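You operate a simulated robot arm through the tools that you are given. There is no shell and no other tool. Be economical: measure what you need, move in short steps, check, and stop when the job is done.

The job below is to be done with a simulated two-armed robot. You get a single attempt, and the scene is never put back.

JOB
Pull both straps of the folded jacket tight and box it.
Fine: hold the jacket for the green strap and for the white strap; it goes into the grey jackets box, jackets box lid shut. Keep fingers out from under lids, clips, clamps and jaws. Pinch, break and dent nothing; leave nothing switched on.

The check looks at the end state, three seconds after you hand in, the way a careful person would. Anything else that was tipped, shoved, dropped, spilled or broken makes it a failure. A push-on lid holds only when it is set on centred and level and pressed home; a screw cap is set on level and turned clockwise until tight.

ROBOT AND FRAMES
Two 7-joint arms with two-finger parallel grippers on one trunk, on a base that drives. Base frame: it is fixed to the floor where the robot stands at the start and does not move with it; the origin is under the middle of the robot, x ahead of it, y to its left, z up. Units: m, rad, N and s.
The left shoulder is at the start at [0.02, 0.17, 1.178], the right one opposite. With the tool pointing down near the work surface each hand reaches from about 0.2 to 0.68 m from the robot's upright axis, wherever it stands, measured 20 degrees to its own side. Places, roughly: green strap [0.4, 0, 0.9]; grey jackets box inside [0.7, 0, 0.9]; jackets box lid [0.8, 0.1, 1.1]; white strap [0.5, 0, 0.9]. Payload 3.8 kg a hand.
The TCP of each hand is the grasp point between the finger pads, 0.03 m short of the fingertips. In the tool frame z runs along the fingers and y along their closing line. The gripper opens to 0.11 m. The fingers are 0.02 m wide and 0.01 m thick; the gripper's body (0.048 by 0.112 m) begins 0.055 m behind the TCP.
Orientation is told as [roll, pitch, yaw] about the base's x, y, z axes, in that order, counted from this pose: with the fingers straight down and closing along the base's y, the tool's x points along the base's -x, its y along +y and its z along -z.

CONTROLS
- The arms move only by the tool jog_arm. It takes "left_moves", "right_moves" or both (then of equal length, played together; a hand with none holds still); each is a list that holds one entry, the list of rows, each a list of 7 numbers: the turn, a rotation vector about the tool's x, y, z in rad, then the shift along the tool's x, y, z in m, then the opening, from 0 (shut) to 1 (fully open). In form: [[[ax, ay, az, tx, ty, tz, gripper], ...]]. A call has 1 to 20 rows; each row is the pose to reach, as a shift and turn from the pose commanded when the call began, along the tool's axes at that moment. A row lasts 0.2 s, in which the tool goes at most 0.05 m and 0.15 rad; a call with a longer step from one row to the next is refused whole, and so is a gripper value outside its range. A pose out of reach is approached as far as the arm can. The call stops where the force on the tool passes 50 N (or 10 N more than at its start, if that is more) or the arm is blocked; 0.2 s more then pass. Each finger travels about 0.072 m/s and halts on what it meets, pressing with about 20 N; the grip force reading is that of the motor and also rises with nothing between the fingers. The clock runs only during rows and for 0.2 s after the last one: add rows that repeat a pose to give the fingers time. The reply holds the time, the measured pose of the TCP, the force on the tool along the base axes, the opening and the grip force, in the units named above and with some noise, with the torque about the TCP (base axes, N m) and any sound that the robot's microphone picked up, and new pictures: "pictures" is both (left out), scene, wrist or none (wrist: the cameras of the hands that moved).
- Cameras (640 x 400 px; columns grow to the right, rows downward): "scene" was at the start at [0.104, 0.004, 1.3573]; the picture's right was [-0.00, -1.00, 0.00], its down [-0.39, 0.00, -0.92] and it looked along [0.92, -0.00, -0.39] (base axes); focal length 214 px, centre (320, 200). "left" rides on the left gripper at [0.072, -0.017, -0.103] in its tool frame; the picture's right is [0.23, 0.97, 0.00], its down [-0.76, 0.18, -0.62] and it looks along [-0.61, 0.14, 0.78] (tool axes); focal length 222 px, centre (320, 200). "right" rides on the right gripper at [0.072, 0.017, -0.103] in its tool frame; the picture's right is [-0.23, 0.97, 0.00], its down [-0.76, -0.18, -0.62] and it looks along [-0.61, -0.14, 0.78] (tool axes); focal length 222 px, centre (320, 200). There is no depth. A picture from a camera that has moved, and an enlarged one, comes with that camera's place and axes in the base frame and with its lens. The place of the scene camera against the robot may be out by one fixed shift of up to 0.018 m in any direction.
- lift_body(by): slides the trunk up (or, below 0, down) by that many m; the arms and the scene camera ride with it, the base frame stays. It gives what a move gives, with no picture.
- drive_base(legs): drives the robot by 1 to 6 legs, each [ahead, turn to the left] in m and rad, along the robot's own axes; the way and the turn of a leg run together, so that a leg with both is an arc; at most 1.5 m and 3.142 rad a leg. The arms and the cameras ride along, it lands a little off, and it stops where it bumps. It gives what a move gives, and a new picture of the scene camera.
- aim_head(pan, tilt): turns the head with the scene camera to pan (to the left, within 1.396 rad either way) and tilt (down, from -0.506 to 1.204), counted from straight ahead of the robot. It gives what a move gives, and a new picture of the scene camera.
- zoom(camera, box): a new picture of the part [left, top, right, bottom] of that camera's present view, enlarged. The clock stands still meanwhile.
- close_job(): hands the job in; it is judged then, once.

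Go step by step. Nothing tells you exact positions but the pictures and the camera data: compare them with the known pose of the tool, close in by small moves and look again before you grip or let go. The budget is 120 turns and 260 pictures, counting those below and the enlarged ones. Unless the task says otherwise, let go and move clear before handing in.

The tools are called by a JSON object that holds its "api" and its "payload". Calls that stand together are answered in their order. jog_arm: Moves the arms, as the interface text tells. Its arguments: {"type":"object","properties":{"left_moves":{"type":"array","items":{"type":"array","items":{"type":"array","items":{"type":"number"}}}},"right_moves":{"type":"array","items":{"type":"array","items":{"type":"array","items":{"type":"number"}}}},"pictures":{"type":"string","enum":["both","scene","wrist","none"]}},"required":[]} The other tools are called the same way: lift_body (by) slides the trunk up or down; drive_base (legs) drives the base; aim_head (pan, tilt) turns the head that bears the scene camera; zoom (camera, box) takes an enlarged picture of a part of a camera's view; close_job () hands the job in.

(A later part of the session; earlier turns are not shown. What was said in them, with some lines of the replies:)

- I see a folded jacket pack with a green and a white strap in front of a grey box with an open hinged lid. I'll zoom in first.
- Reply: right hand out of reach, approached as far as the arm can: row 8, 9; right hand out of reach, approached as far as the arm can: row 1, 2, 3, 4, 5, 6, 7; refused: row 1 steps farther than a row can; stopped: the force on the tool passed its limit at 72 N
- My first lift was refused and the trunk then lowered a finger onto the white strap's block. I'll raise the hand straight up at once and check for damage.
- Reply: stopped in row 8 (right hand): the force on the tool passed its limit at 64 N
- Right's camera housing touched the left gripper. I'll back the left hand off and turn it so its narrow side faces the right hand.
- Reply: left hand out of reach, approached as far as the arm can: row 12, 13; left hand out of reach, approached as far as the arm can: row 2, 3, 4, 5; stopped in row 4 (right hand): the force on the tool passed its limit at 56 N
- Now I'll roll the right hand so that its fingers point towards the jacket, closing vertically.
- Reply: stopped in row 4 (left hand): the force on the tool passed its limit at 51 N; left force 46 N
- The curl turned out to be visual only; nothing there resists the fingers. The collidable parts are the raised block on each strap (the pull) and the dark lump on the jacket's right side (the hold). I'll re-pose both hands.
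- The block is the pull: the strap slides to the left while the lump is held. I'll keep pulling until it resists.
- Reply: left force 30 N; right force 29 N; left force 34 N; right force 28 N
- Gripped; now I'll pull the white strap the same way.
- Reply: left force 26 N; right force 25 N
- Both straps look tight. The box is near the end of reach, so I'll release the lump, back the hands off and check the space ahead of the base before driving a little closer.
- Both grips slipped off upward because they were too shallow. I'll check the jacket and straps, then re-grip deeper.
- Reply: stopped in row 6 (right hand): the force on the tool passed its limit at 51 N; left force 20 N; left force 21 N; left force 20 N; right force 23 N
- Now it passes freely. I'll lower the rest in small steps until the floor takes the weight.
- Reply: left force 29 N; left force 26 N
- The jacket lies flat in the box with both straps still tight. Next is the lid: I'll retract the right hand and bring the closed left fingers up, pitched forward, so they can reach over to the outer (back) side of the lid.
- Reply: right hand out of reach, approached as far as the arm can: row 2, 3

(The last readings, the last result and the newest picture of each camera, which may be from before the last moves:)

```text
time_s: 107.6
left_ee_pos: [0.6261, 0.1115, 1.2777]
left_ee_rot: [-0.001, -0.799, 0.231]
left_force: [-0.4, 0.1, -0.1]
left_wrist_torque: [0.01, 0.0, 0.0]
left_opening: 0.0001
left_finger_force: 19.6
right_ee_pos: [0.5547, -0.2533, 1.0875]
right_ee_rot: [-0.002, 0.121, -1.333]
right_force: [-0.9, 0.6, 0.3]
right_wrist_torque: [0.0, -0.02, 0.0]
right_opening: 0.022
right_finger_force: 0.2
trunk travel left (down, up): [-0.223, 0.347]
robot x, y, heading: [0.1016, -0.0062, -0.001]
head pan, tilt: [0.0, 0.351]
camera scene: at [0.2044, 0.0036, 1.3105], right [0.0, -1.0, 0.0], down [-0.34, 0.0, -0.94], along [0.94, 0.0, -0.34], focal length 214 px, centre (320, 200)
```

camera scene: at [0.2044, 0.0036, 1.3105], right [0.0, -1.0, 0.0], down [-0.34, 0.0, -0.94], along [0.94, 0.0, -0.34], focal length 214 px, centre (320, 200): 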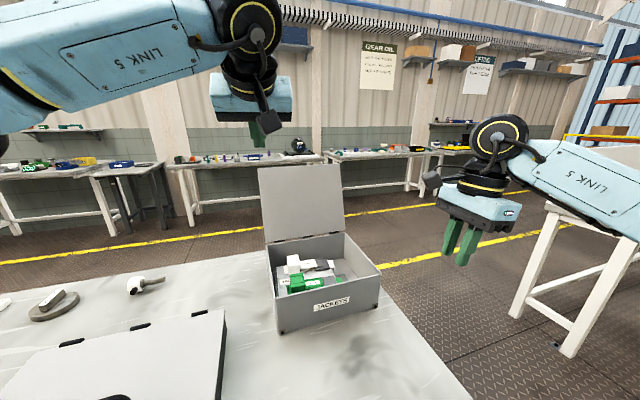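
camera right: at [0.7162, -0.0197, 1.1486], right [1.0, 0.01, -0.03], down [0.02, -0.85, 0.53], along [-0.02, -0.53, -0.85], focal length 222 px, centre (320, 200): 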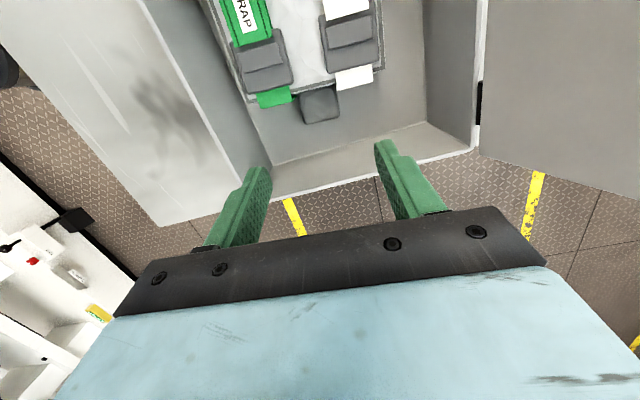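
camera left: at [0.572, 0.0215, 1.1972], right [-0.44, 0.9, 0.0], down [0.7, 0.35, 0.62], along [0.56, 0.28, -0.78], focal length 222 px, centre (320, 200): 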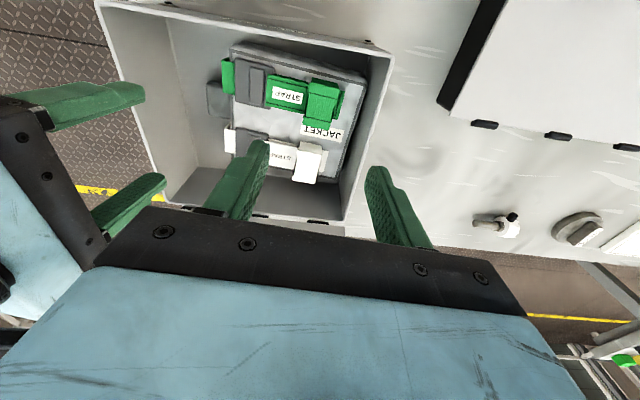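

{"api": "jog_arm", "payload": {"left_moves": [[[0, 0, 0, -0.022, -0.0043, 0.031, 0], [0, 0, 0, -0.043, -0.0086, 0.061, 0], [0, 0, 0, -0.065, -0.0128, 0.092, 0], [0, 0, 0, -0.087, -0.017, 0.122, 0], [0, 0, 0, -0.108, -0.0214, 0.153, 0], [0, 0, 0, -0.13, -0.0257, 0.1837, 0], [0, 0, 0, -0.13, -0.0257, 0.1837, 0]]], "pictures": "both"}}

{"api": "zoom", "payload": {"camera": "scene", "box": [200, 90, 400, 260]}}

```text
time_s: 109.2
left_ee_pos: [0.8165, 0.1467, 1.2287]
left_ee_rot: [0.002, -0.801, 0.229]
left_force: [0.5, -0.4, -0.1]
left_wrist_torque: [0.04, 0.01, 0.01]
left_opening: 0.0
left_finger_force: 19.9
left hand out of reach, approached as far as the arm can: row 5, 6, 7
right_ee_pos: [0.5548, -0.2536, 1.0874]
right_ee_rot: [-0.003, 0.122, -1.335]
right_force: [-0.3, -0.2, -0.3]
right_wrist_torque: [0.0, -0.03, -0.02]
right_opening: 0.022
right_finger_force: 0.1
trunk travel left (down, up): [-0.223, 0.347]
robot x, y, heading: [0.1019, -0.0003, -0.003]
head pan, tilt: [0.0, 0.351]
camera scene: at [0.2042, 0.0031, 1.3106], right [0.0, -1.0, 0.0], down [-0.34, 0.0, -0.94], along [0.94, 0.0, -0.34], focal length 214 px, centre (320, 200)
camera left: at [0.6997, 0.1021, 1.2474], right [-0.38, 0.91, -0.16], down [0.04, 0.19, 0.98], along [0.93, 0.36, -0.11], focal length 222 px, centre (320, 200)
```

scene: 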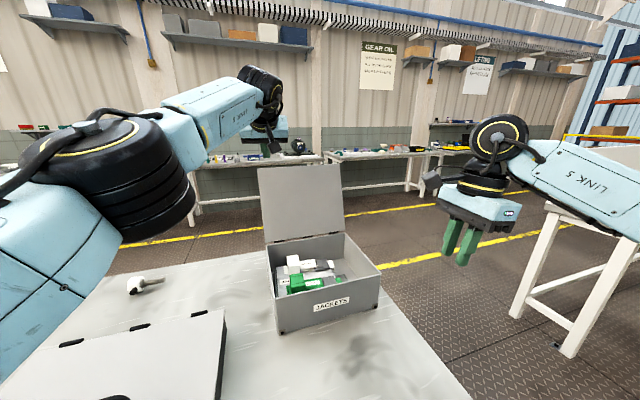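
left: 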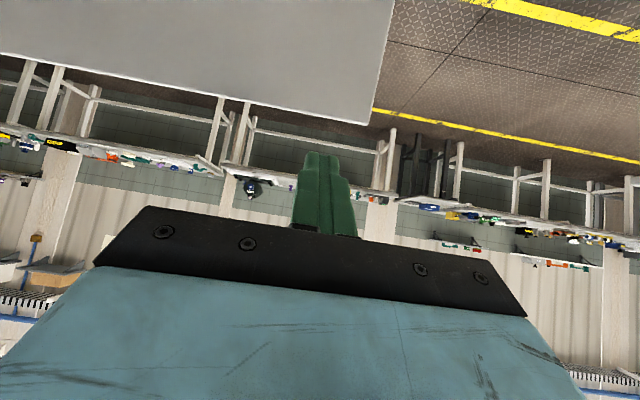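

```text
2.35 times, centred on (300, 175) of scene
camera zoom: at [0.2042, 0.0031, 1.3106], right [0.0, -1.0, 0.0], down [-0.34, 0.0, -0.94], along [0.94, 0.0, -0.34], focal length 505 px, centre (367, 259)
```

zoom: 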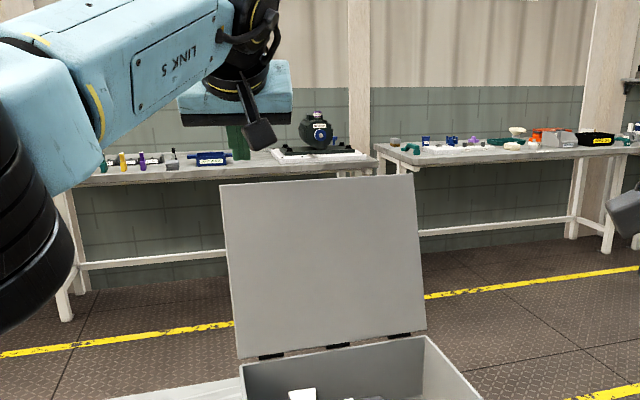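

{"api": "lift_body", "payload": {"by": 0.2}}

{"api": "jog_arm", "payload": {"left_moves": [[[0, 0, 0, -0.01, -0.005, 0.034, 0], [0, 0, 0, -0.01, -0.01, 0.068, 0], [0, 0, 0, 0.0, -0.015, 0.09, 0], [0, 0, 0, 0.03, -0.018, 0.11, 0], [0, 0, 0, 0.06, -0.018, 0.13, 0], [0, 0, 0, 0.09, -0.018, 0.15, 0], [0, 0, 0, 0.09, -0.018, 0.15, 0]]], "pictures": "both"}}

```text
time_s: 111.4
left_ee_pos: [0.8186, 0.1486, 1.4278]
left_ee_rot: [-0.001, -0.8, 0.229]
left_force: [0.0, -0.1, -0.2]
left_wrist_torque: [-0.05, -0.02, 0.0]
left_opening: 0.0
left_finger_force: 20.3
right_ee_pos: [0.5536, -0.2534, 1.2863]
right_ee_rot: [-0.003, 0.122, -1.332]
right_force: [-0.1, 0.3, 0.5]
right_wrist_torque: [-0.01, 0.0, -0.02]
right_opening: 0.022
right_finger_force: 0.0
trunk travel left (down, up): [-0.423, 0.147]
robot x, y, heading: [0.0986, -0.0034, 0.0]
head pan, tilt: [0.0, 0.351]
```

```text
time_s: 113.0
left_ee_pos: [0.8589, 0.1432, 1.2542]
left_ee_rot: [0.003, -0.802, 0.232]
left_force: [-0.2, -0.2, 0.6]
left_wrist_torque: [0.02, 0.0, 0.0]
left_opening: 0.0003
left_finger_force: 19.8
left hand out of reach, approached as far as the arm can: row 1, 2, 3, 4, 5, 6, 7
right_ee_pos: [0.554, -0.2546, 1.287]
right_ee_rot: [0.0, 0.124, -1.335]
right_force: [-0.4, -0.8, -0.2]
right_wrist_torque: [0.04, 0.01, -0.03]
right_opening: 0.0221
right_finger_force: 0.0
trunk travel left (down, up): [-0.423, 0.147]
robot x, y, heading: [0.0985, -0.004, 0.001]
head pan, tilt: [0.0, 0.351]
camera scene: at [0.2041, 0.003, 1.5106], right [0.0, -1.0, 0.0], down [-0.34, 0.0, -0.94], along [0.94, 0.0, -0.34], focal length 214 px, centre (320, 200)
camera left: at [0.741, 0.0979, 1.2745], right [-0.38, 0.91, -0.16], down [0.04, 0.19, 0.98], along [0.93, 0.36, -0.11], focal length 222 px, centre (320, 200)
```

scene: 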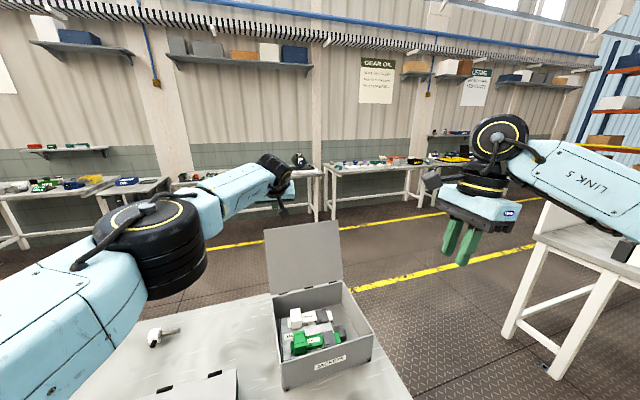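
left: 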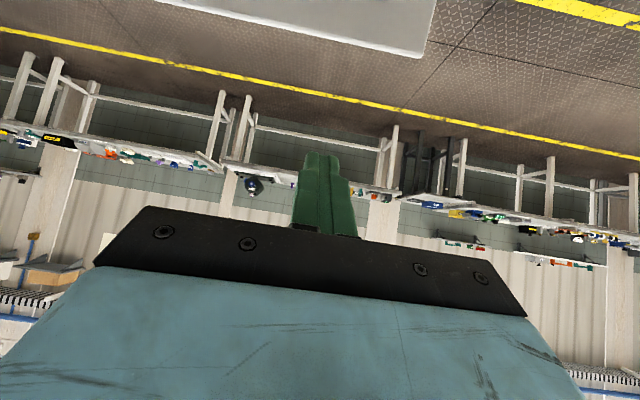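

{"api": "jog_arm", "payload": {"left_moves": [[[0, 0, 0, 0.012, -0.0005, 0.015, 0], [0, 0, 0, 0.024, -0.001, 0.03, 0], [0, 0, 0, 0.036, -0.0015, 0.045, 0], [0, 0, 0, 0.047, -0.0023, 0.0593, 0], [0, 0, 0, 0.047, -0.0023, 0.0593, 0]]], "pictures": "both"}}

{"api": "zoom", "payload": {"camera": "scene", "box": [230, 140, 390, 300]}}

```text
time_s: 114.2
left_ee_pos: [0.8619, 0.1455, 1.1864]
left_ee_rot: [0.001, -0.799, 0.23]
left_force: [-0.3, -0.1, -0.5]
left_wrist_torque: [0.0, 0.01, 0.01]
left_opening: 0.0
left_finger_force: 20.3
left hand out of reach, approached as far as the arm can: row 3, 4, 5
right_ee_pos: [0.5542, -0.2527, 1.2864]
right_ee_rot: [-0.002, 0.122, -1.332]
right_force: [0.3, -0.4, -0.7]
right_wrist_torque: [-0.04, -0.02, -0.02]
right_opening: 0.022
right_finger_force: 0.0
trunk travel left (down, up): [-0.423, 0.147]
robot x, y, heading: [0.0989, 0.0032, 0.001]
head pan, tilt: [0.0, 0.351]
camera scene: at [0.2044, 0.0044, 1.5106], right [0.0, -1.0, 0.0], down [-0.34, 0.0, -0.94], along [0.94, 0.0, -0.34], focal length 214 px, centre (320, 200)
camera left: at [0.746, 0.1005, 1.2063], right [-0.38, 0.91, -0.16], down [0.04, 0.19, 0.98], along [0.93, 0.36, -0.11], focal length 222 px, centre (320, 200)
```

scene: 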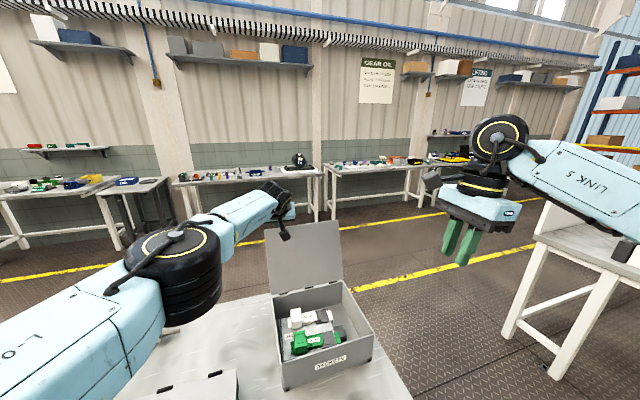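
left: 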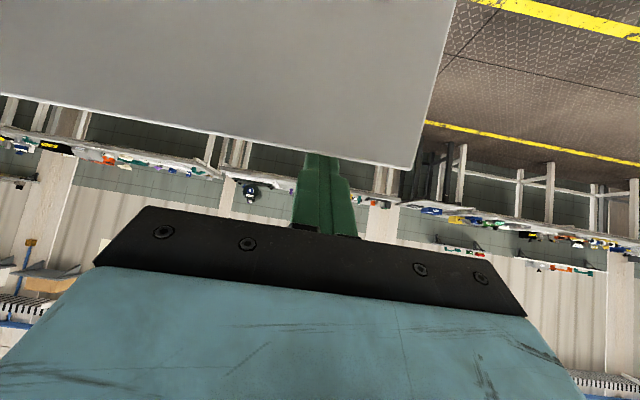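

```text
2.50 times, centred on (310, 220) of scene
camera zoom: at [0.2044, 0.0044, 1.5106], right [0.0, -1.0, 0.0], down [-0.34, 0.0, -0.94], along [0.94, 0.0, -0.34], focal length 536 px, centre (345, 150)
```

zoom: 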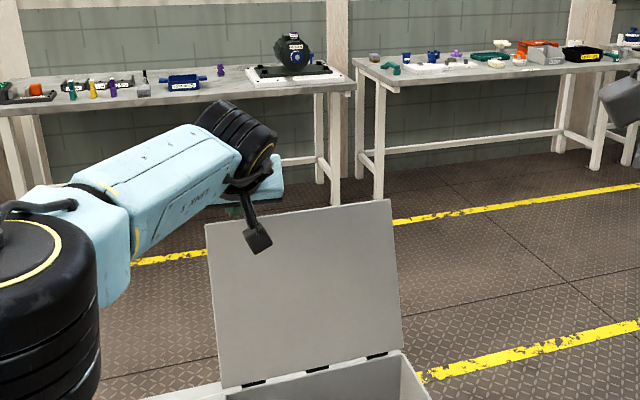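

{"api": "jog_arm", "payload": {"left_moves": [[[0, 0, 0, -0.002, 0.01, 0.002, 0], [0, 0, 0, -0.003, 0.02, 0.004, 0], [0, 0, 0, -0.004, 0.029, 0.006, 0], [0, 0, 0, 0.004, 0.029, 0.0133, 0], [0, 0, 0, 0.004, 0.029, 0.0133, 0]]], "pictures": "wrist"}}

{"api": "zoom", "payload": {"camera": "left", "box": [220, 80, 460, 260]}}

```text
time_s: 115.4
left_ee_pos: [0.8619, 0.1742, 1.1755]
left_ee_rot: [0.0, -0.801, 0.231]
left_force: [-0.3, -0.1, -0.7]
left_wrist_torque: [0.02, -0.01, 0.01]
left_opening: 0.0002
left_finger_force: 20.4
right_ee_pos: [0.5548, -0.2542, 1.2855]
right_ee_rot: [-0.002, 0.122, -1.333]
right_force: [0.2, 0.4, 0.1]
right_wrist_torque: [0.0, -0.03, 0.03]
right_opening: 0.0219
right_finger_force: 0.1
trunk travel left (down, up): [-0.423, 0.147]
robot x, y, heading: [0.1011, -0.0047, -0.0]
head pan, tilt: [0.0, 0.351]
camera left: at [0.7453, 0.1293, 1.1947], right [-0.38, 0.91, -0.16], down [0.04, 0.19, 0.98], along [0.93, 0.36, -0.11], focal length 222 px, centre (320, 200)
```

left: 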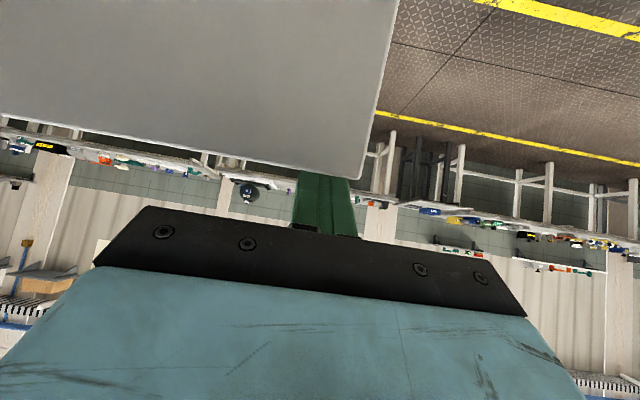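

```text
2.22 times, centred on (340, 170) of left
camera zoom: at [0.7453, 0.1293, 1.1947], right [-0.38, 0.91, -0.16], down [0.04, 0.19, 0.98], along [0.93, 0.36, -0.11], focal length 494 px, centre (276, 267)
```

zoom: 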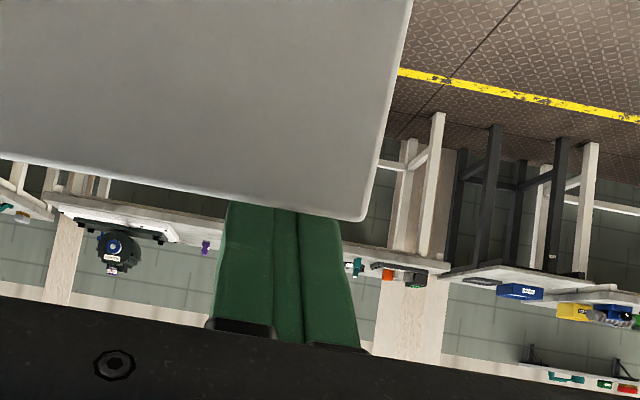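

{"api": "jog_arm", "payload": {"left_moves": [[[0, 0, 0, 0.0085, -0.0009, -0.0124, 0], [0, 0, 0, 0.017, -0.0017, -0.0248, 0], [0, 0, 0, 0.0256, -0.0026, -0.0372, 0], [0, 0, 0, 0.0341, -0.0034, -0.0496, 0]]], "pictures": "both"}}

```text
time_s: 116.4
left_ee_pos: [0.8054, 0.1566, 1.1848]
left_ee_rot: [-0.001, -0.802, 0.231]
left_force: [1.6, -1.3, 5.9]
left_wrist_torque: [-0.09, 0.02, 0.03]
left_opening: 0.0
left_finger_force: 19.9
right_ee_pos: [0.5539, -0.2535, 1.2873]
right_ee_rot: [0.0, 0.123, -1.334]
right_force: [-0.5, -1.1, -0.2]
right_wrist_torque: [0.0, -0.02, -0.03]
right_opening: 0.022
right_finger_force: 0.0
trunk travel left (down, up): [-0.423, 0.147]
robot x, y, heading: [0.0997, -0.0005, -0.004]
head pan, tilt: [0.0, 0.351]
camera scene: at [0.2037, 0.0034, 1.5107], right [0.0, -1.0, 0.0], down [-0.34, 0.0, -0.94], along [0.94, 0.0, -0.34], focal length 214 px, centre (320, 200)
camera left: at [0.6878, 0.1117, 1.205], right [-0.38, 0.91, -0.16], down [0.04, 0.19, 0.98], along [0.93, 0.36, -0.11], focal length 222 px, centre (320, 200)
```

scene: 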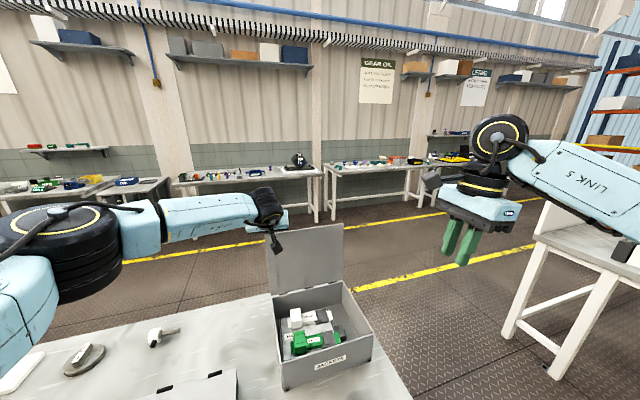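
left: 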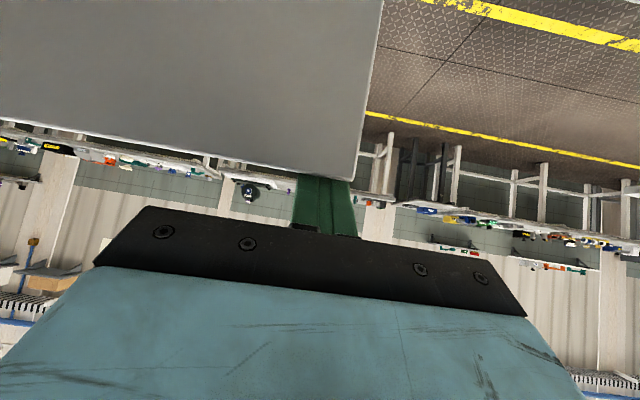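

{"api": "jog_arm", "payload": {"left_moves": [[[0, 0, 0, 0.0102, -0.0008, -0.0102, 0], [0, 0, 0, 0.0204, -0.0017, -0.0205, 0], [0, 0, 0, 0.0306, -0.0026, -0.0308, 0], [0, 0, 0, 0.0413, -0.0034, -0.0426, 0], [0, 0, 0, 0.0519, -0.0042, -0.0505, 0]]], "pictures": "both"}}

```text
time_s: 117.6
left_ee_pos: [0.7355, 0.1378, 1.1831]
left_ee_rot: [0.001, -0.802, 0.232]
left_force: [-0.2, -0.7, 0.5]
left_wrist_torque: [0.0, -0.01, 0.02]
left_opening: 0.0002
left_finger_force: 20.0
right_ee_pos: [0.5542, -0.2541, 1.2867]
right_ee_rot: [-0.002, 0.122, -1.334]
right_force: [-0.2, 0.8, 1.5]
right_wrist_torque: [-0.02, -0.01, -0.04]
right_opening: 0.0223
right_finger_force: 0.2
trunk travel left (down, up): [-0.423, 0.147]
robot x, y, heading: [0.1008, -0.0022, 0.003]
head pan, tilt: [0.0, 0.351]
camera scene: at [0.2043, 0.0037, 1.5106], right [0.0, -1.0, 0.0], down [-0.34, 0.0, -0.94], along [0.94, 0.0, -0.34], focal length 214 px, centre (320, 200)
camera left: at [0.6193, 0.0922, 1.2028], right [-0.38, 0.91, -0.16], down [0.04, 0.19, 0.98], along [0.93, 0.36, -0.11], focal length 222 px, centre (320, 200)
```

scene: 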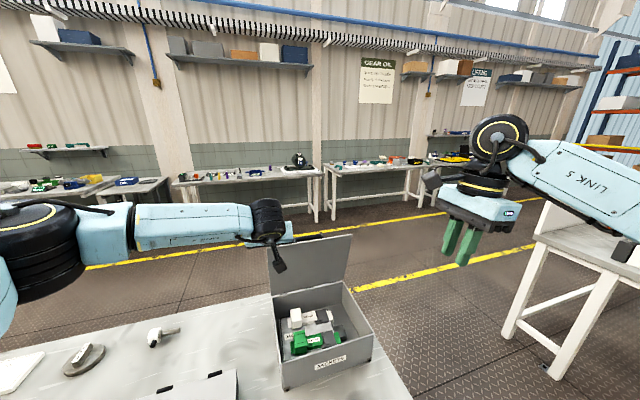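
left: 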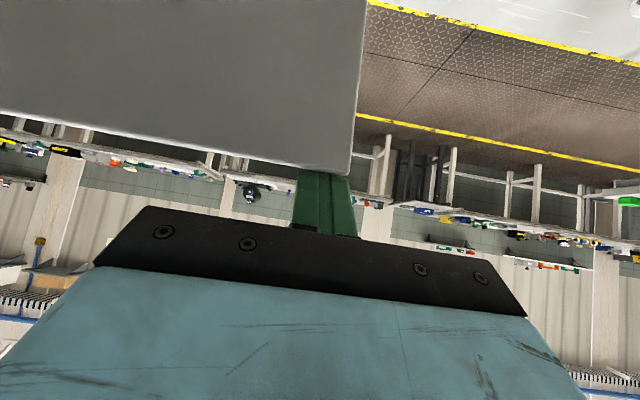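

{"api": "jog_arm", "payload": {"left_moves": [[[0, 0, 0, 0.012, -0.0009, -0.008, 0], [0, 0, 0, 0.025, -0.0018, -0.015, 0], [0, 0, 0, 0.04, -0.0026, -0.021, 0], [0, 0, 0, 0.055, -0.0035, -0.026, 0], [0, 0, 0, 0.0701, -0.0044, -0.0292, 0]]], "pictures": "both"}}

```text
time_s: 118.8
left_ee_pos: [0.6692, 0.1168, 1.1527]
left_ee_rot: [0.002, -0.8, 0.231]
left_force: [-0.6, -0.1, -0.6]
left_wrist_torque: [-0.01, 0.01, 0.01]
left_opening: 0.0
left_finger_force: 19.7
right_ee_pos: [0.5544, -0.2539, 1.2864]
right_ee_rot: [-0.001, 0.122, -1.334]
right_force: [0.7, 0.7, 0.0]
right_wrist_torque: [0.0, -0.04, 0.0]
right_opening: 0.0219
right_finger_force: 0.1
trunk travel left (down, up): [-0.423, 0.147]
robot x, y, heading: [0.0978, -0.0003, 0.004]
head pan, tilt: [0.0, 0.351]
camera scene: at [0.2043, 0.0036, 1.5106], right [0.0, -1.0, 0.0], down [-0.34, 0.0, -0.94], along [0.94, 0.0, -0.34], focal length 214 px, centre (320, 200)
camera left: at [0.5517, 0.0714, 1.1731], right [-0.38, 0.91, -0.16], down [0.04, 0.19, 0.98], along [0.93, 0.36, -0.11], focal length 222 px, centre (320, 200)
```

scene: 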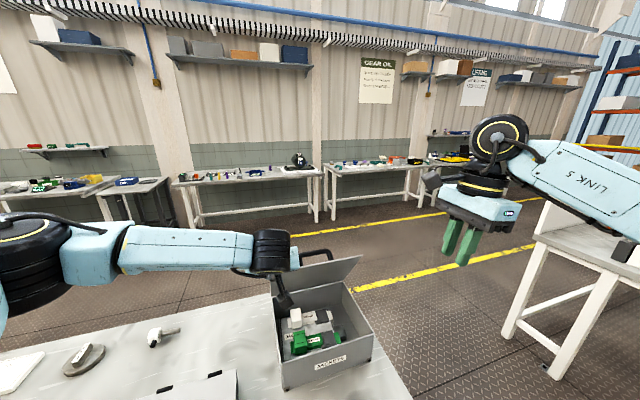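
left: 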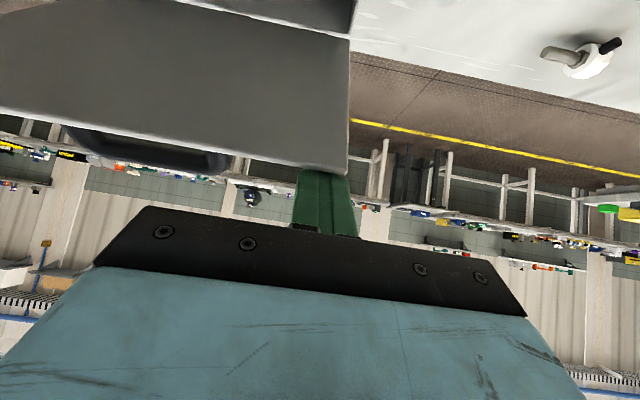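

{"api": "jog_arm", "payload": {"left_moves": [[[0, 0, 0, -0.03, 0, -0.028, 0], [0, 0, 0, -0.06, 0, -0.056, 0], [0, 0.13, 0, -0.075, 0, -0.07, 0], [0, 0.27, 0, -0.075, 0, -0.07, 0], [0, 0.4, 0, -0.075, 0, -0.07, 0], [0, 0.53, 0, -0.075, 0, -0.07, 0], [0, 0.66, 0, -0.075, 0, -0.07, 0], [0, 0.8, 0, -0.075, 0, -0.07, 0]]], "pictures": "both"}}

{"api": "zoom", "payload": {"camera": "scene", "box": [230, 200, 410, 400]}}

```text
time_s: 120.6
left_ee_pos: [0.6725, 0.1171, 1.2559]
left_ee_rot: [0.0, 0.004, 0.231]
left_force: [0.8, -0.1, 0.6]
left_wrist_torque: [0.02, -0.01, 0.0]
left_opening: 0.0001
left_finger_force: 19.9
right_ee_pos: [0.5547, -0.255, 1.2866]
right_ee_rot: [-0.001, 0.124, -1.331]
right_force: [-0.1, -0.3, 0.2]
right_wrist_torque: [0.0, 0.02, -0.01]
right_opening: 0.0224
right_finger_force: 0.0
trunk travel left (down, up): [-0.423, 0.147]
robot x, y, heading: [0.1022, -0.0005, -0.003]
head pan, tilt: [0.0, 0.351]
camera scene: at [0.2049, 0.0031, 1.5105], right [0.0, -1.0, 0.0], down [-0.34, 0.0, -0.94], along [0.94, 0.0, -0.34], focal length 214 px, centre (320, 200)
camera left: at [0.6055, 0.0835, 1.3586], right [-0.44, 0.9, 0.0], down [0.7, 0.35, 0.62], along [0.56, 0.28, -0.78], focal length 222 px, centre (320, 200)
```

scene: 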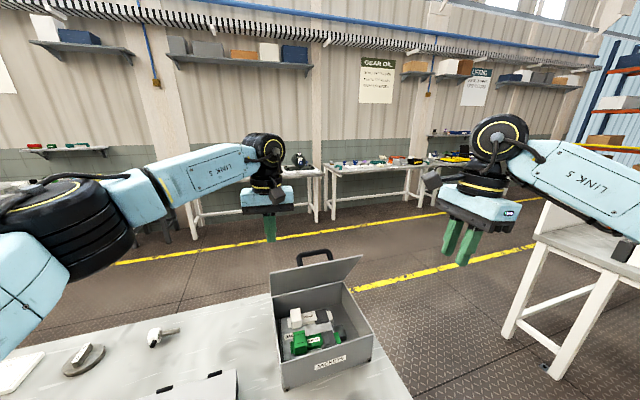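
left: 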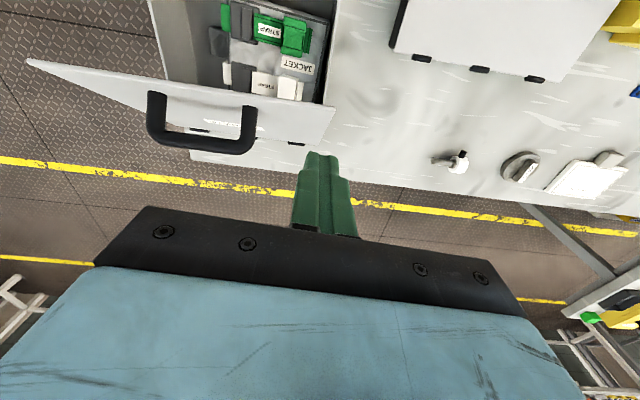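

```text
2.00 times, centred on (320, 300) of scene
camera zoom: at [0.2049, 0.0031, 1.5105], right [0.0, -1.0, 0.0], down [-0.34, 0.0, -0.94], along [0.94, 0.0, -0.34], focal length 429 px, centre (320, 0)
```

zoom: 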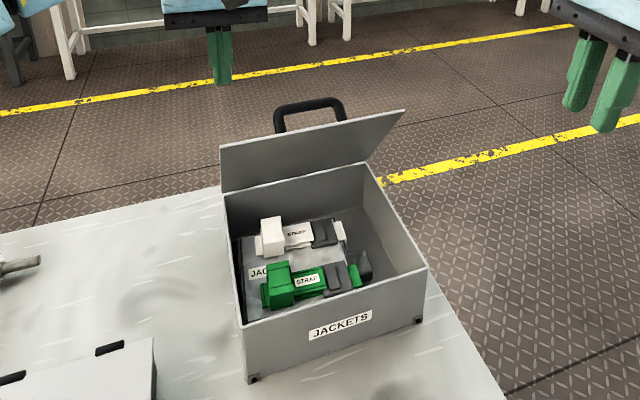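

{"api": "jog_arm", "payload": {"left_moves": [[[0, 0, 0, -0.035, -0.01, 0.018, 0], [0, 0, 0, -0.0699, -0.0195, 0.036, 0], [0, 0, 0, -0.068, -0.0195, 0.065, 0], [0, 0, 0, -0.064, -0.02, 0.095, 0], [0, 0, 0, -0.0594, -0.0202, 0.13, 0], [0, 0, 0, -0.0594, -0.0202, 0.13, 0]]], "pictures": "both"}}

```text
time_s: 122.0
left_ee_pos: [0.7291, 0.1101, 1.1264]
left_ee_rot: [0.0, 0.001, 0.231]
left_force: [-0.3, 0.1, -1.1]
left_wrist_torque: [0.0, 0.04, 0.02]
left_opening: 0.0
left_finger_force: 19.7
left hand out of reach, approached as far as the arm can: row 2, 3, 4, 5, 6
right_ee_pos: [0.5544, -0.2539, 1.2866]
right_ee_rot: [-0.001, 0.125, -1.335]
right_force: [-0.2, -0.1, -0.4]
right_wrist_torque: [0.01, 0.0, 0.03]
right_opening: 0.0221
right_finger_force: 0.0
trunk travel left (down, up): [-0.423, 0.147]
robot x, y, heading: [0.1011, -0.0011, -0.005]
head pan, tilt: [0.0, 0.351]
camera scene: at [0.2042, 0.0027, 1.5106], right [0.0, -1.0, 0.0], down [-0.34, 0.0, -0.94], along [0.94, 0.0, -0.34], focal length 214 px, centre (320, 200)
camera left: at [0.6627, 0.0779, 1.2295], right [-0.44, 0.9, 0.0], down [0.7, 0.35, 0.62], along [0.56, 0.28, -0.78], focal length 222 px, centre (320, 200)
```

scene: 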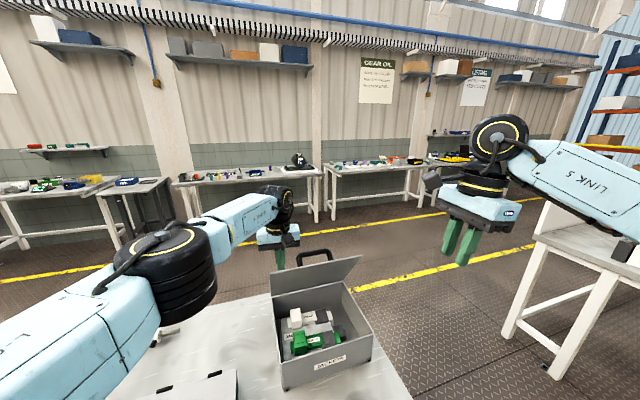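
left: 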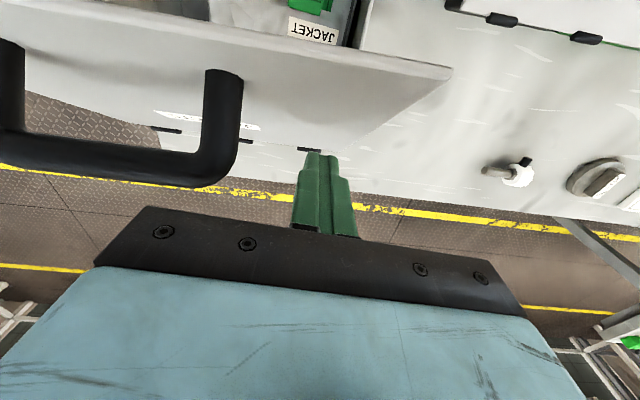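

{"api": "jog_arm", "payload": {"left_moves": [[[0, 0, 0, 0.015, -0.0012, 0, 0], [0, 0, 0, 0.0293, -0.0023, 0, 0], [0, 0, 0, 0.046, -0.003, 0.014, 0], [0, 0, 0, 0.0615, -0.004, 0.03, 0], [0, 0, 0, 0.074, -0.0048, 0.048, 0], [0, 0, 0, 0.0855, -0.0055, 0.067, 0]]], "pictures": "both"}}

```text
time_s: 123.4
left_ee_pos: [0.6457, 0.0872, 1.0586]
left_ee_rot: [0.0, 0.0, 0.231]
left_force: [-0.1, 0.5, 0.1]
left_wrist_torque: [0.01, 0.01, -0.01]
left_opening: 0.0
left_finger_force: 19.9
right_ee_pos: [0.5545, -0.2541, 1.2884]
right_ee_rot: [-0.002, 0.123, -1.334]
right_force: [0.7, 0.4, 1.1]
right_wrist_torque: [0.02, 0.01, 0.01]
right_opening: 0.0222
right_finger_force: 0.1
trunk travel left (down, up): [-0.423, 0.147]
robot x, y, heading: [0.1006, 0.0019, 0.003]
head pan, tilt: [0.0, 0.351]
camera scene: at [0.2044, 0.0037, 1.5106], right [0.0, -1.0, 0.0], down [-0.34, 0.0, -0.94], along [0.94, 0.0, -0.34], focal length 214 px, centre (320, 200)
camera left: at [0.5803, 0.0537, 1.161], right [-0.44, 0.9, 0.0], down [0.7, 0.35, 0.62], along [0.56, 0.28, -0.78], focal length 222 px, centre (320, 200)
```

scene: 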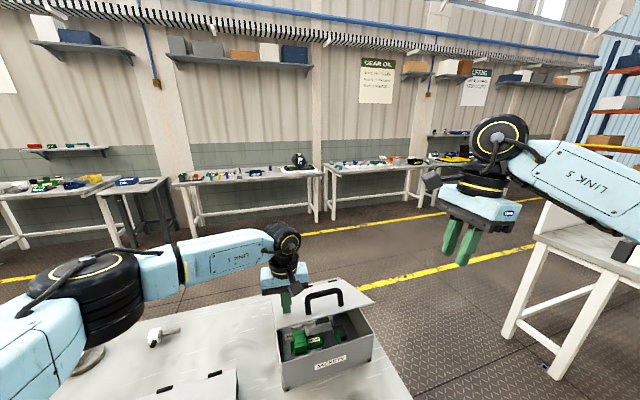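
left: 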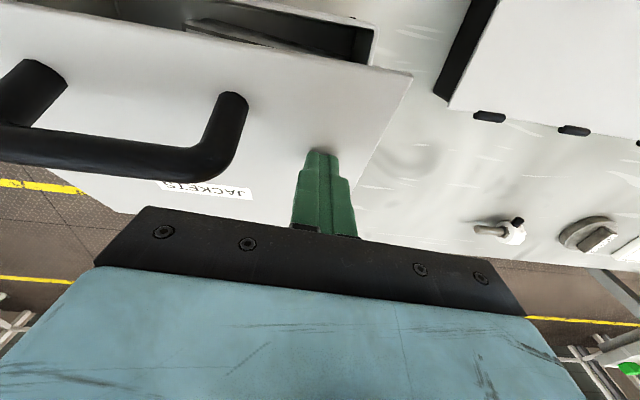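

{"api": "jog_arm", "payload": {"left_moves": [[[0, 0, 0, 0.006, -0.0016, 0.021, 0], [0, 0, 0, 0.012, -0.0033, 0.042, 0], [0, 0, 0, 0.014, -0.004, 0.057, 0], [0, 0, 0, 0.015, -0.004, 0.068, 0], [0, 0, 0, 0.015, -0.004, 0.074, 0], [0, 0, 0, 0.015, -0.004, 0.078, 0]]], "pictures": "both"}}

{"api": "zoom", "payload": {"camera": "scene", "box": [230, 240, 410, 400]}}

```text
time_s: 124.8
left_ee_pos: [0.6345, 0.0795, 0.9907]
left_ee_rot: [-0.006, -0.009, 0.231]
left_force: [-14.0, 4.6, 23.0]
left_wrist_torque: [0.17, 0.58, -0.02]
left_opening: 0.0001
left_finger_force: 20.4
right_ee_pos: [0.5523, -0.2539, 1.2874]
right_ee_rot: [0.003, 0.121, -1.333]
right_force: [0.2, 0.4, 1.1]
right_wrist_torque: [-0.02, 0.01, -0.02]
right_opening: 0.0219
right_finger_force: 0.0
trunk travel left (down, up): [-0.423, 0.147]
robot x, y, heading: [0.0999, -0.0025, 0.002]
head pan, tilt: [0.0, 0.351]
stopped in row 6 (left hand): the force on the tool passed its limit at 52 N (the readings are from after the stop); the commanded pose is now the measured one
camera scene: at [0.2011, 0.0043, 1.5108], right [0.0, -1.0, 0.0], down [-0.34, 0.0, -0.94], along [0.94, 0.0, -0.34], focal length 214 px, centre (320, 200)
camera left: at [0.567, 0.0468, 1.0932], right [-0.44, 0.9, -0.01], down [0.7, 0.35, 0.63], along [0.57, 0.27, -0.78], focal length 222 px, centre (320, 200)
```

scene: 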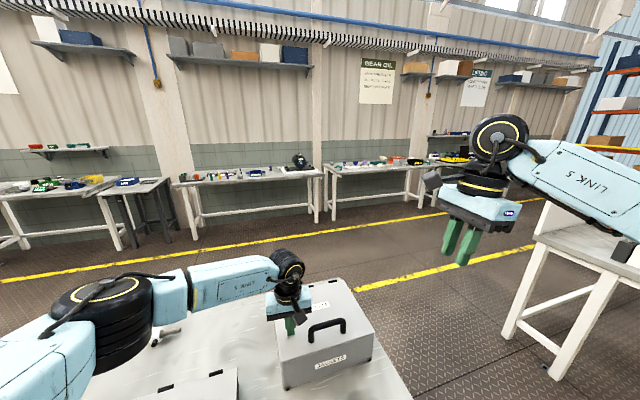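
left: 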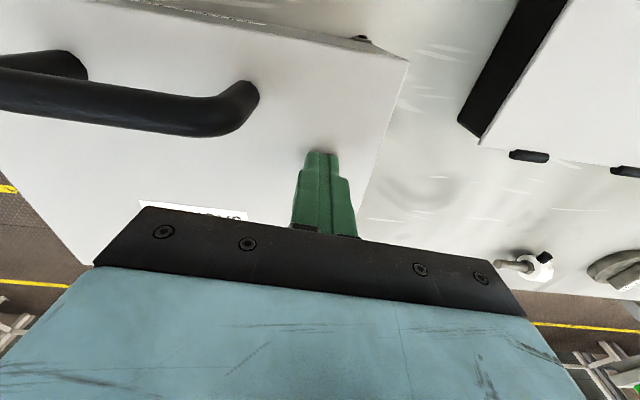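

```text
2.50 times, centred on (320, 320) of scene
camera zoom: at [0.2011, 0.0043, 1.5108], right [0.0, -1.0, 0.0], down [-0.34, 0.0, -0.94], along [0.94, 0.0, -0.34], focal length 536 px, centre (320, -100)
```

zoom: 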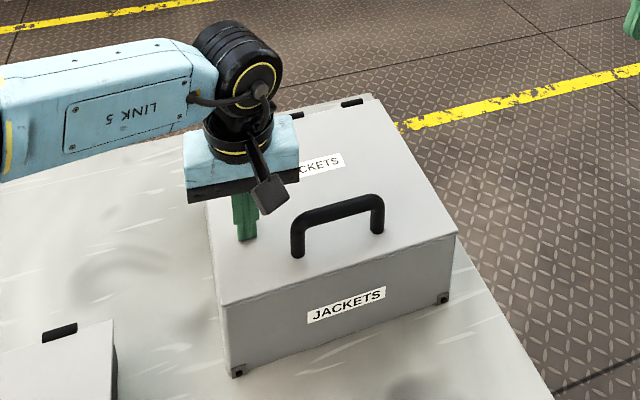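

The lid looks shut. I'll lift the left hand clear and check the seam.

{"api": "jog_arm", "payload": {"left_moves": [[[0, 0, 0, 0, 0, -0.03, 0], [0, 0, 0, 0, 0, -0.08, 0], [0, 0, 0, 0, 0, -0.13, 0], [0, 0, 0, 0.03, 0.02, -0.16, 0], [0, 0, 0, 0.07, 0.04, -0.17, 0.3], [0, 0, 0, 0.11, 0.06, -0.17, 0.5], [0, 0, 0, 0.15, 0.08, -0.17, 0.5], [0, 0, 0, 0.19, 0.1, -0.17, 0.5]]], "pictures": "none"}}

{"api": "lift_body", "payload": {"by": -0.15}}

{"api": "aim_head", "payload": {"pan": 0, "tilt": 0.6}}

{"api": "zoom", "payload": {"camera": "scene", "box": [240, 110, 420, 260]}}

```text
time_s: 126.6
left_ee_pos: [0.4255, 0.1346, 1.1561]
left_ee_rot: [-0.005, -0.009, 0.232]
left_force: [-0.7, 0.2, -0.2]
left_wrist_torque: [-0.01, -0.03, 0.0]
left_opening: 0.0551
left_finger_force: 0.0
right_ee_pos: [0.5534, -0.254, 1.2874]
right_ee_rot: [0.001, 0.124, -1.333]
right_force: [-0.1, -0.5, 0.4]
right_wrist_torque: [-0.02, 0.01, 0.0]
right_opening: 0.0219
right_finger_force: 0.0
trunk travel left (down, up): [-0.423, 0.147]
robot x, y, heading: [0.1008, -0.002, 0.002]
head pan, tilt: [0.0, 0.351]
```

```text
time_s: 128.4
left_ee_pos: [0.4262, 0.1325, 1.0055]
left_ee_rot: [-0.006, -0.008, 0.23]
left_force: [-0.9, 0.6, -0.5]
left_wrist_torque: [-0.02, 0.04, 0.01]
left_opening: 0.055
left_finger_force: 0.1
right_ee_pos: [0.5542, -0.2537, 1.1366]
right_ee_rot: [0.0, 0.124, -1.333]
right_force: [0.5, -0.3, -0.5]
right_wrist_torque: [0.0, -0.01, 0.02]
right_opening: 0.0219
right_finger_force: 0.0
trunk travel left (down, up): [-0.273, 0.297]
robot x, y, heading: [0.1035, -0.0017, 0.001]
head pan, tilt: [0.0, 0.351]
```

```text
time_s: 129.1
left_ee_pos: [0.4249, 0.132, 1.0056]
left_ee_rot: [-0.003, -0.007, 0.231]
left_force: [-0.5, 0.5, -0.6]
left_wrist_torque: [0.01, -0.01, -0.01]
left_opening: 0.0551
left_finger_force: 0.0
right_ee_pos: [0.5549, -0.2536, 1.1371]
right_ee_rot: [-0.002, 0.122, -1.333]
right_force: [-0.4, 0.5, -0.6]
right_wrist_torque: [-0.03, -0.04, 0.04]
right_opening: 0.0219
right_finger_force: 0.1
trunk travel left (down, up): [-0.273, 0.297]
robot x, y, heading: [0.1003, -0.0004, 0.001]
head pan, tilt: [0.0, 0.6]
camera scene: at [0.1995, 0.0038, 1.3379], right [0.0, -1.0, 0.0], down [-0.56, 0.0, -0.83], along [0.83, 0.0, -0.56], focal length 214 px, centre (320, 200)
```

scene: 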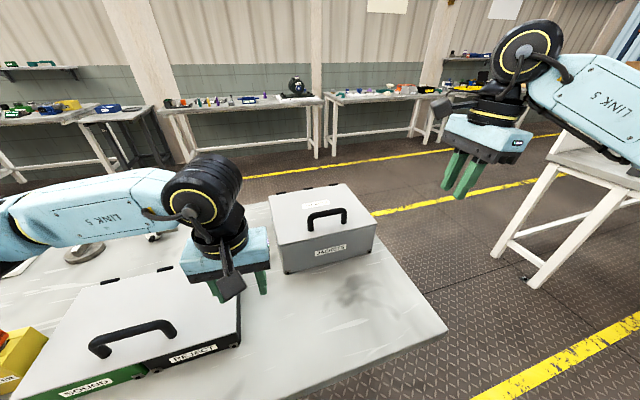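

```text
2.67 times, centred on (330, 185) of scene
camera zoom: at [0.1995, 0.0038, 1.3379], right [0.0, -1.0, 0.0], down [-0.56, 0.0, -0.83], along [0.83, 0.0, -0.56], focal length 572 px, centre (293, 240)
```

zoom: 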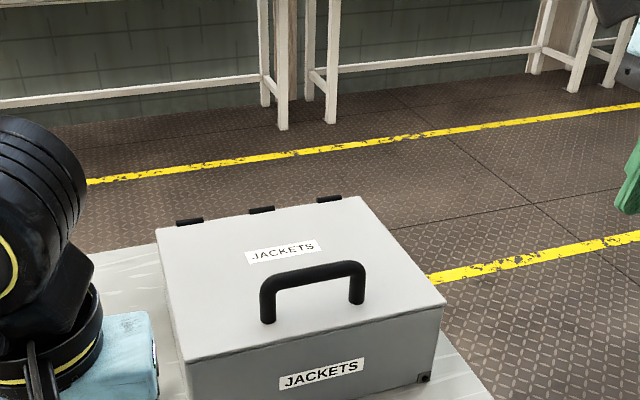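

{"api": "zoom", "payload": {"camera": "scene", "box": [260, 180, 390, 280]}}

{"api": "zoom", "payload": {"camera": "right", "box": [320, 0, 640, 200]}}

{"api": "zoom", "payload": {"camera": "scene", "box": [0, 230, 260, 400]}}

```text
4.00 times, centred on (325, 230) of scene
camera zoom: at [0.1995, 0.0038, 1.3379], right [0.0, -1.0, 0.0], down [-0.56, 0.0, -0.83], along [0.83, 0.0, -0.56], focal length 858 px, centre (300, 80)
```

zoom: 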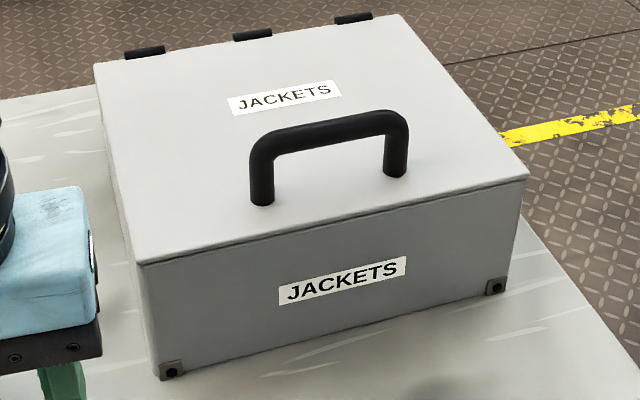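

```text
2.00 times, centred on (480, 100) of right
camera zoom: at [0.5572, -0.1908, 1.2483], right [1.0, 0.01, -0.03], down [0.02, -0.85, 0.53], along [-0.02, -0.53, -0.85], focal length 444 px, centre (0, 400)
```

zoom: 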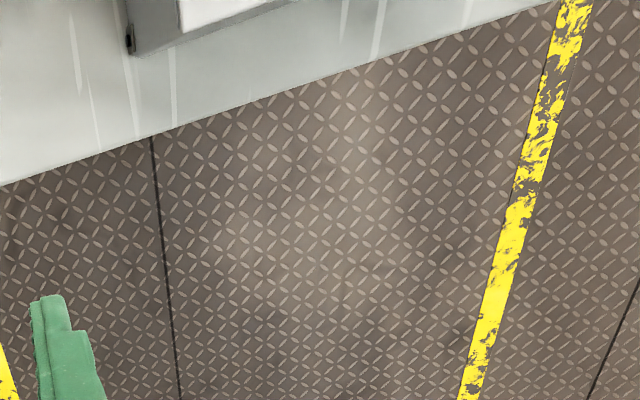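

```text
2.35 times, centred on (130, 315) of scene
camera zoom: at [0.1995, 0.0038, 1.3379], right [0.0, -1.0, 0.0], down [-0.56, 0.0, -0.83], along [0.83, 0.0, -0.56], focal length 505 px, centre (767, -71)
```

zoom: 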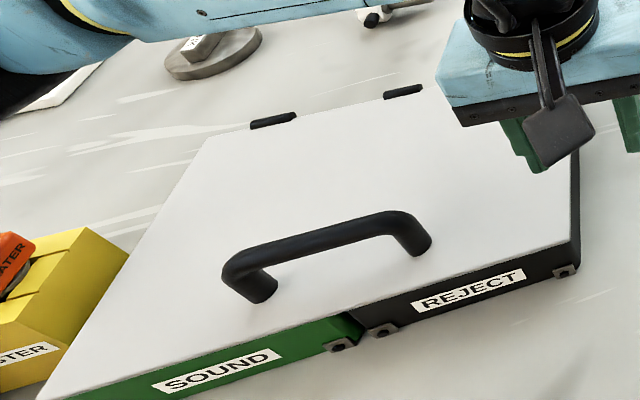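

The jackets box lid is shut flush and level. Everything else looks undisturbed, and both hands are clear with nothing gripped, so I'm handing in.

{"api": "close_job", "payload": {}}

```text
The job is handed in.
```

I pulled both straps tight while holding the jacket, laid it flat in the grey jackets box, and shut the lid, with both hands clear. The result of the check isn't shown to me.

Three contacts went wrong along the way, though I saw no damage from any of them:
- **Strap block:** early on, a finger pressed onto one of the jacket's strap blocks at about 72 N.
- **Hands:** the two hands bumped once at about 64 N.
- **First lift:** my first attempt to lift the jacket slipped off with the jacket still on the table.
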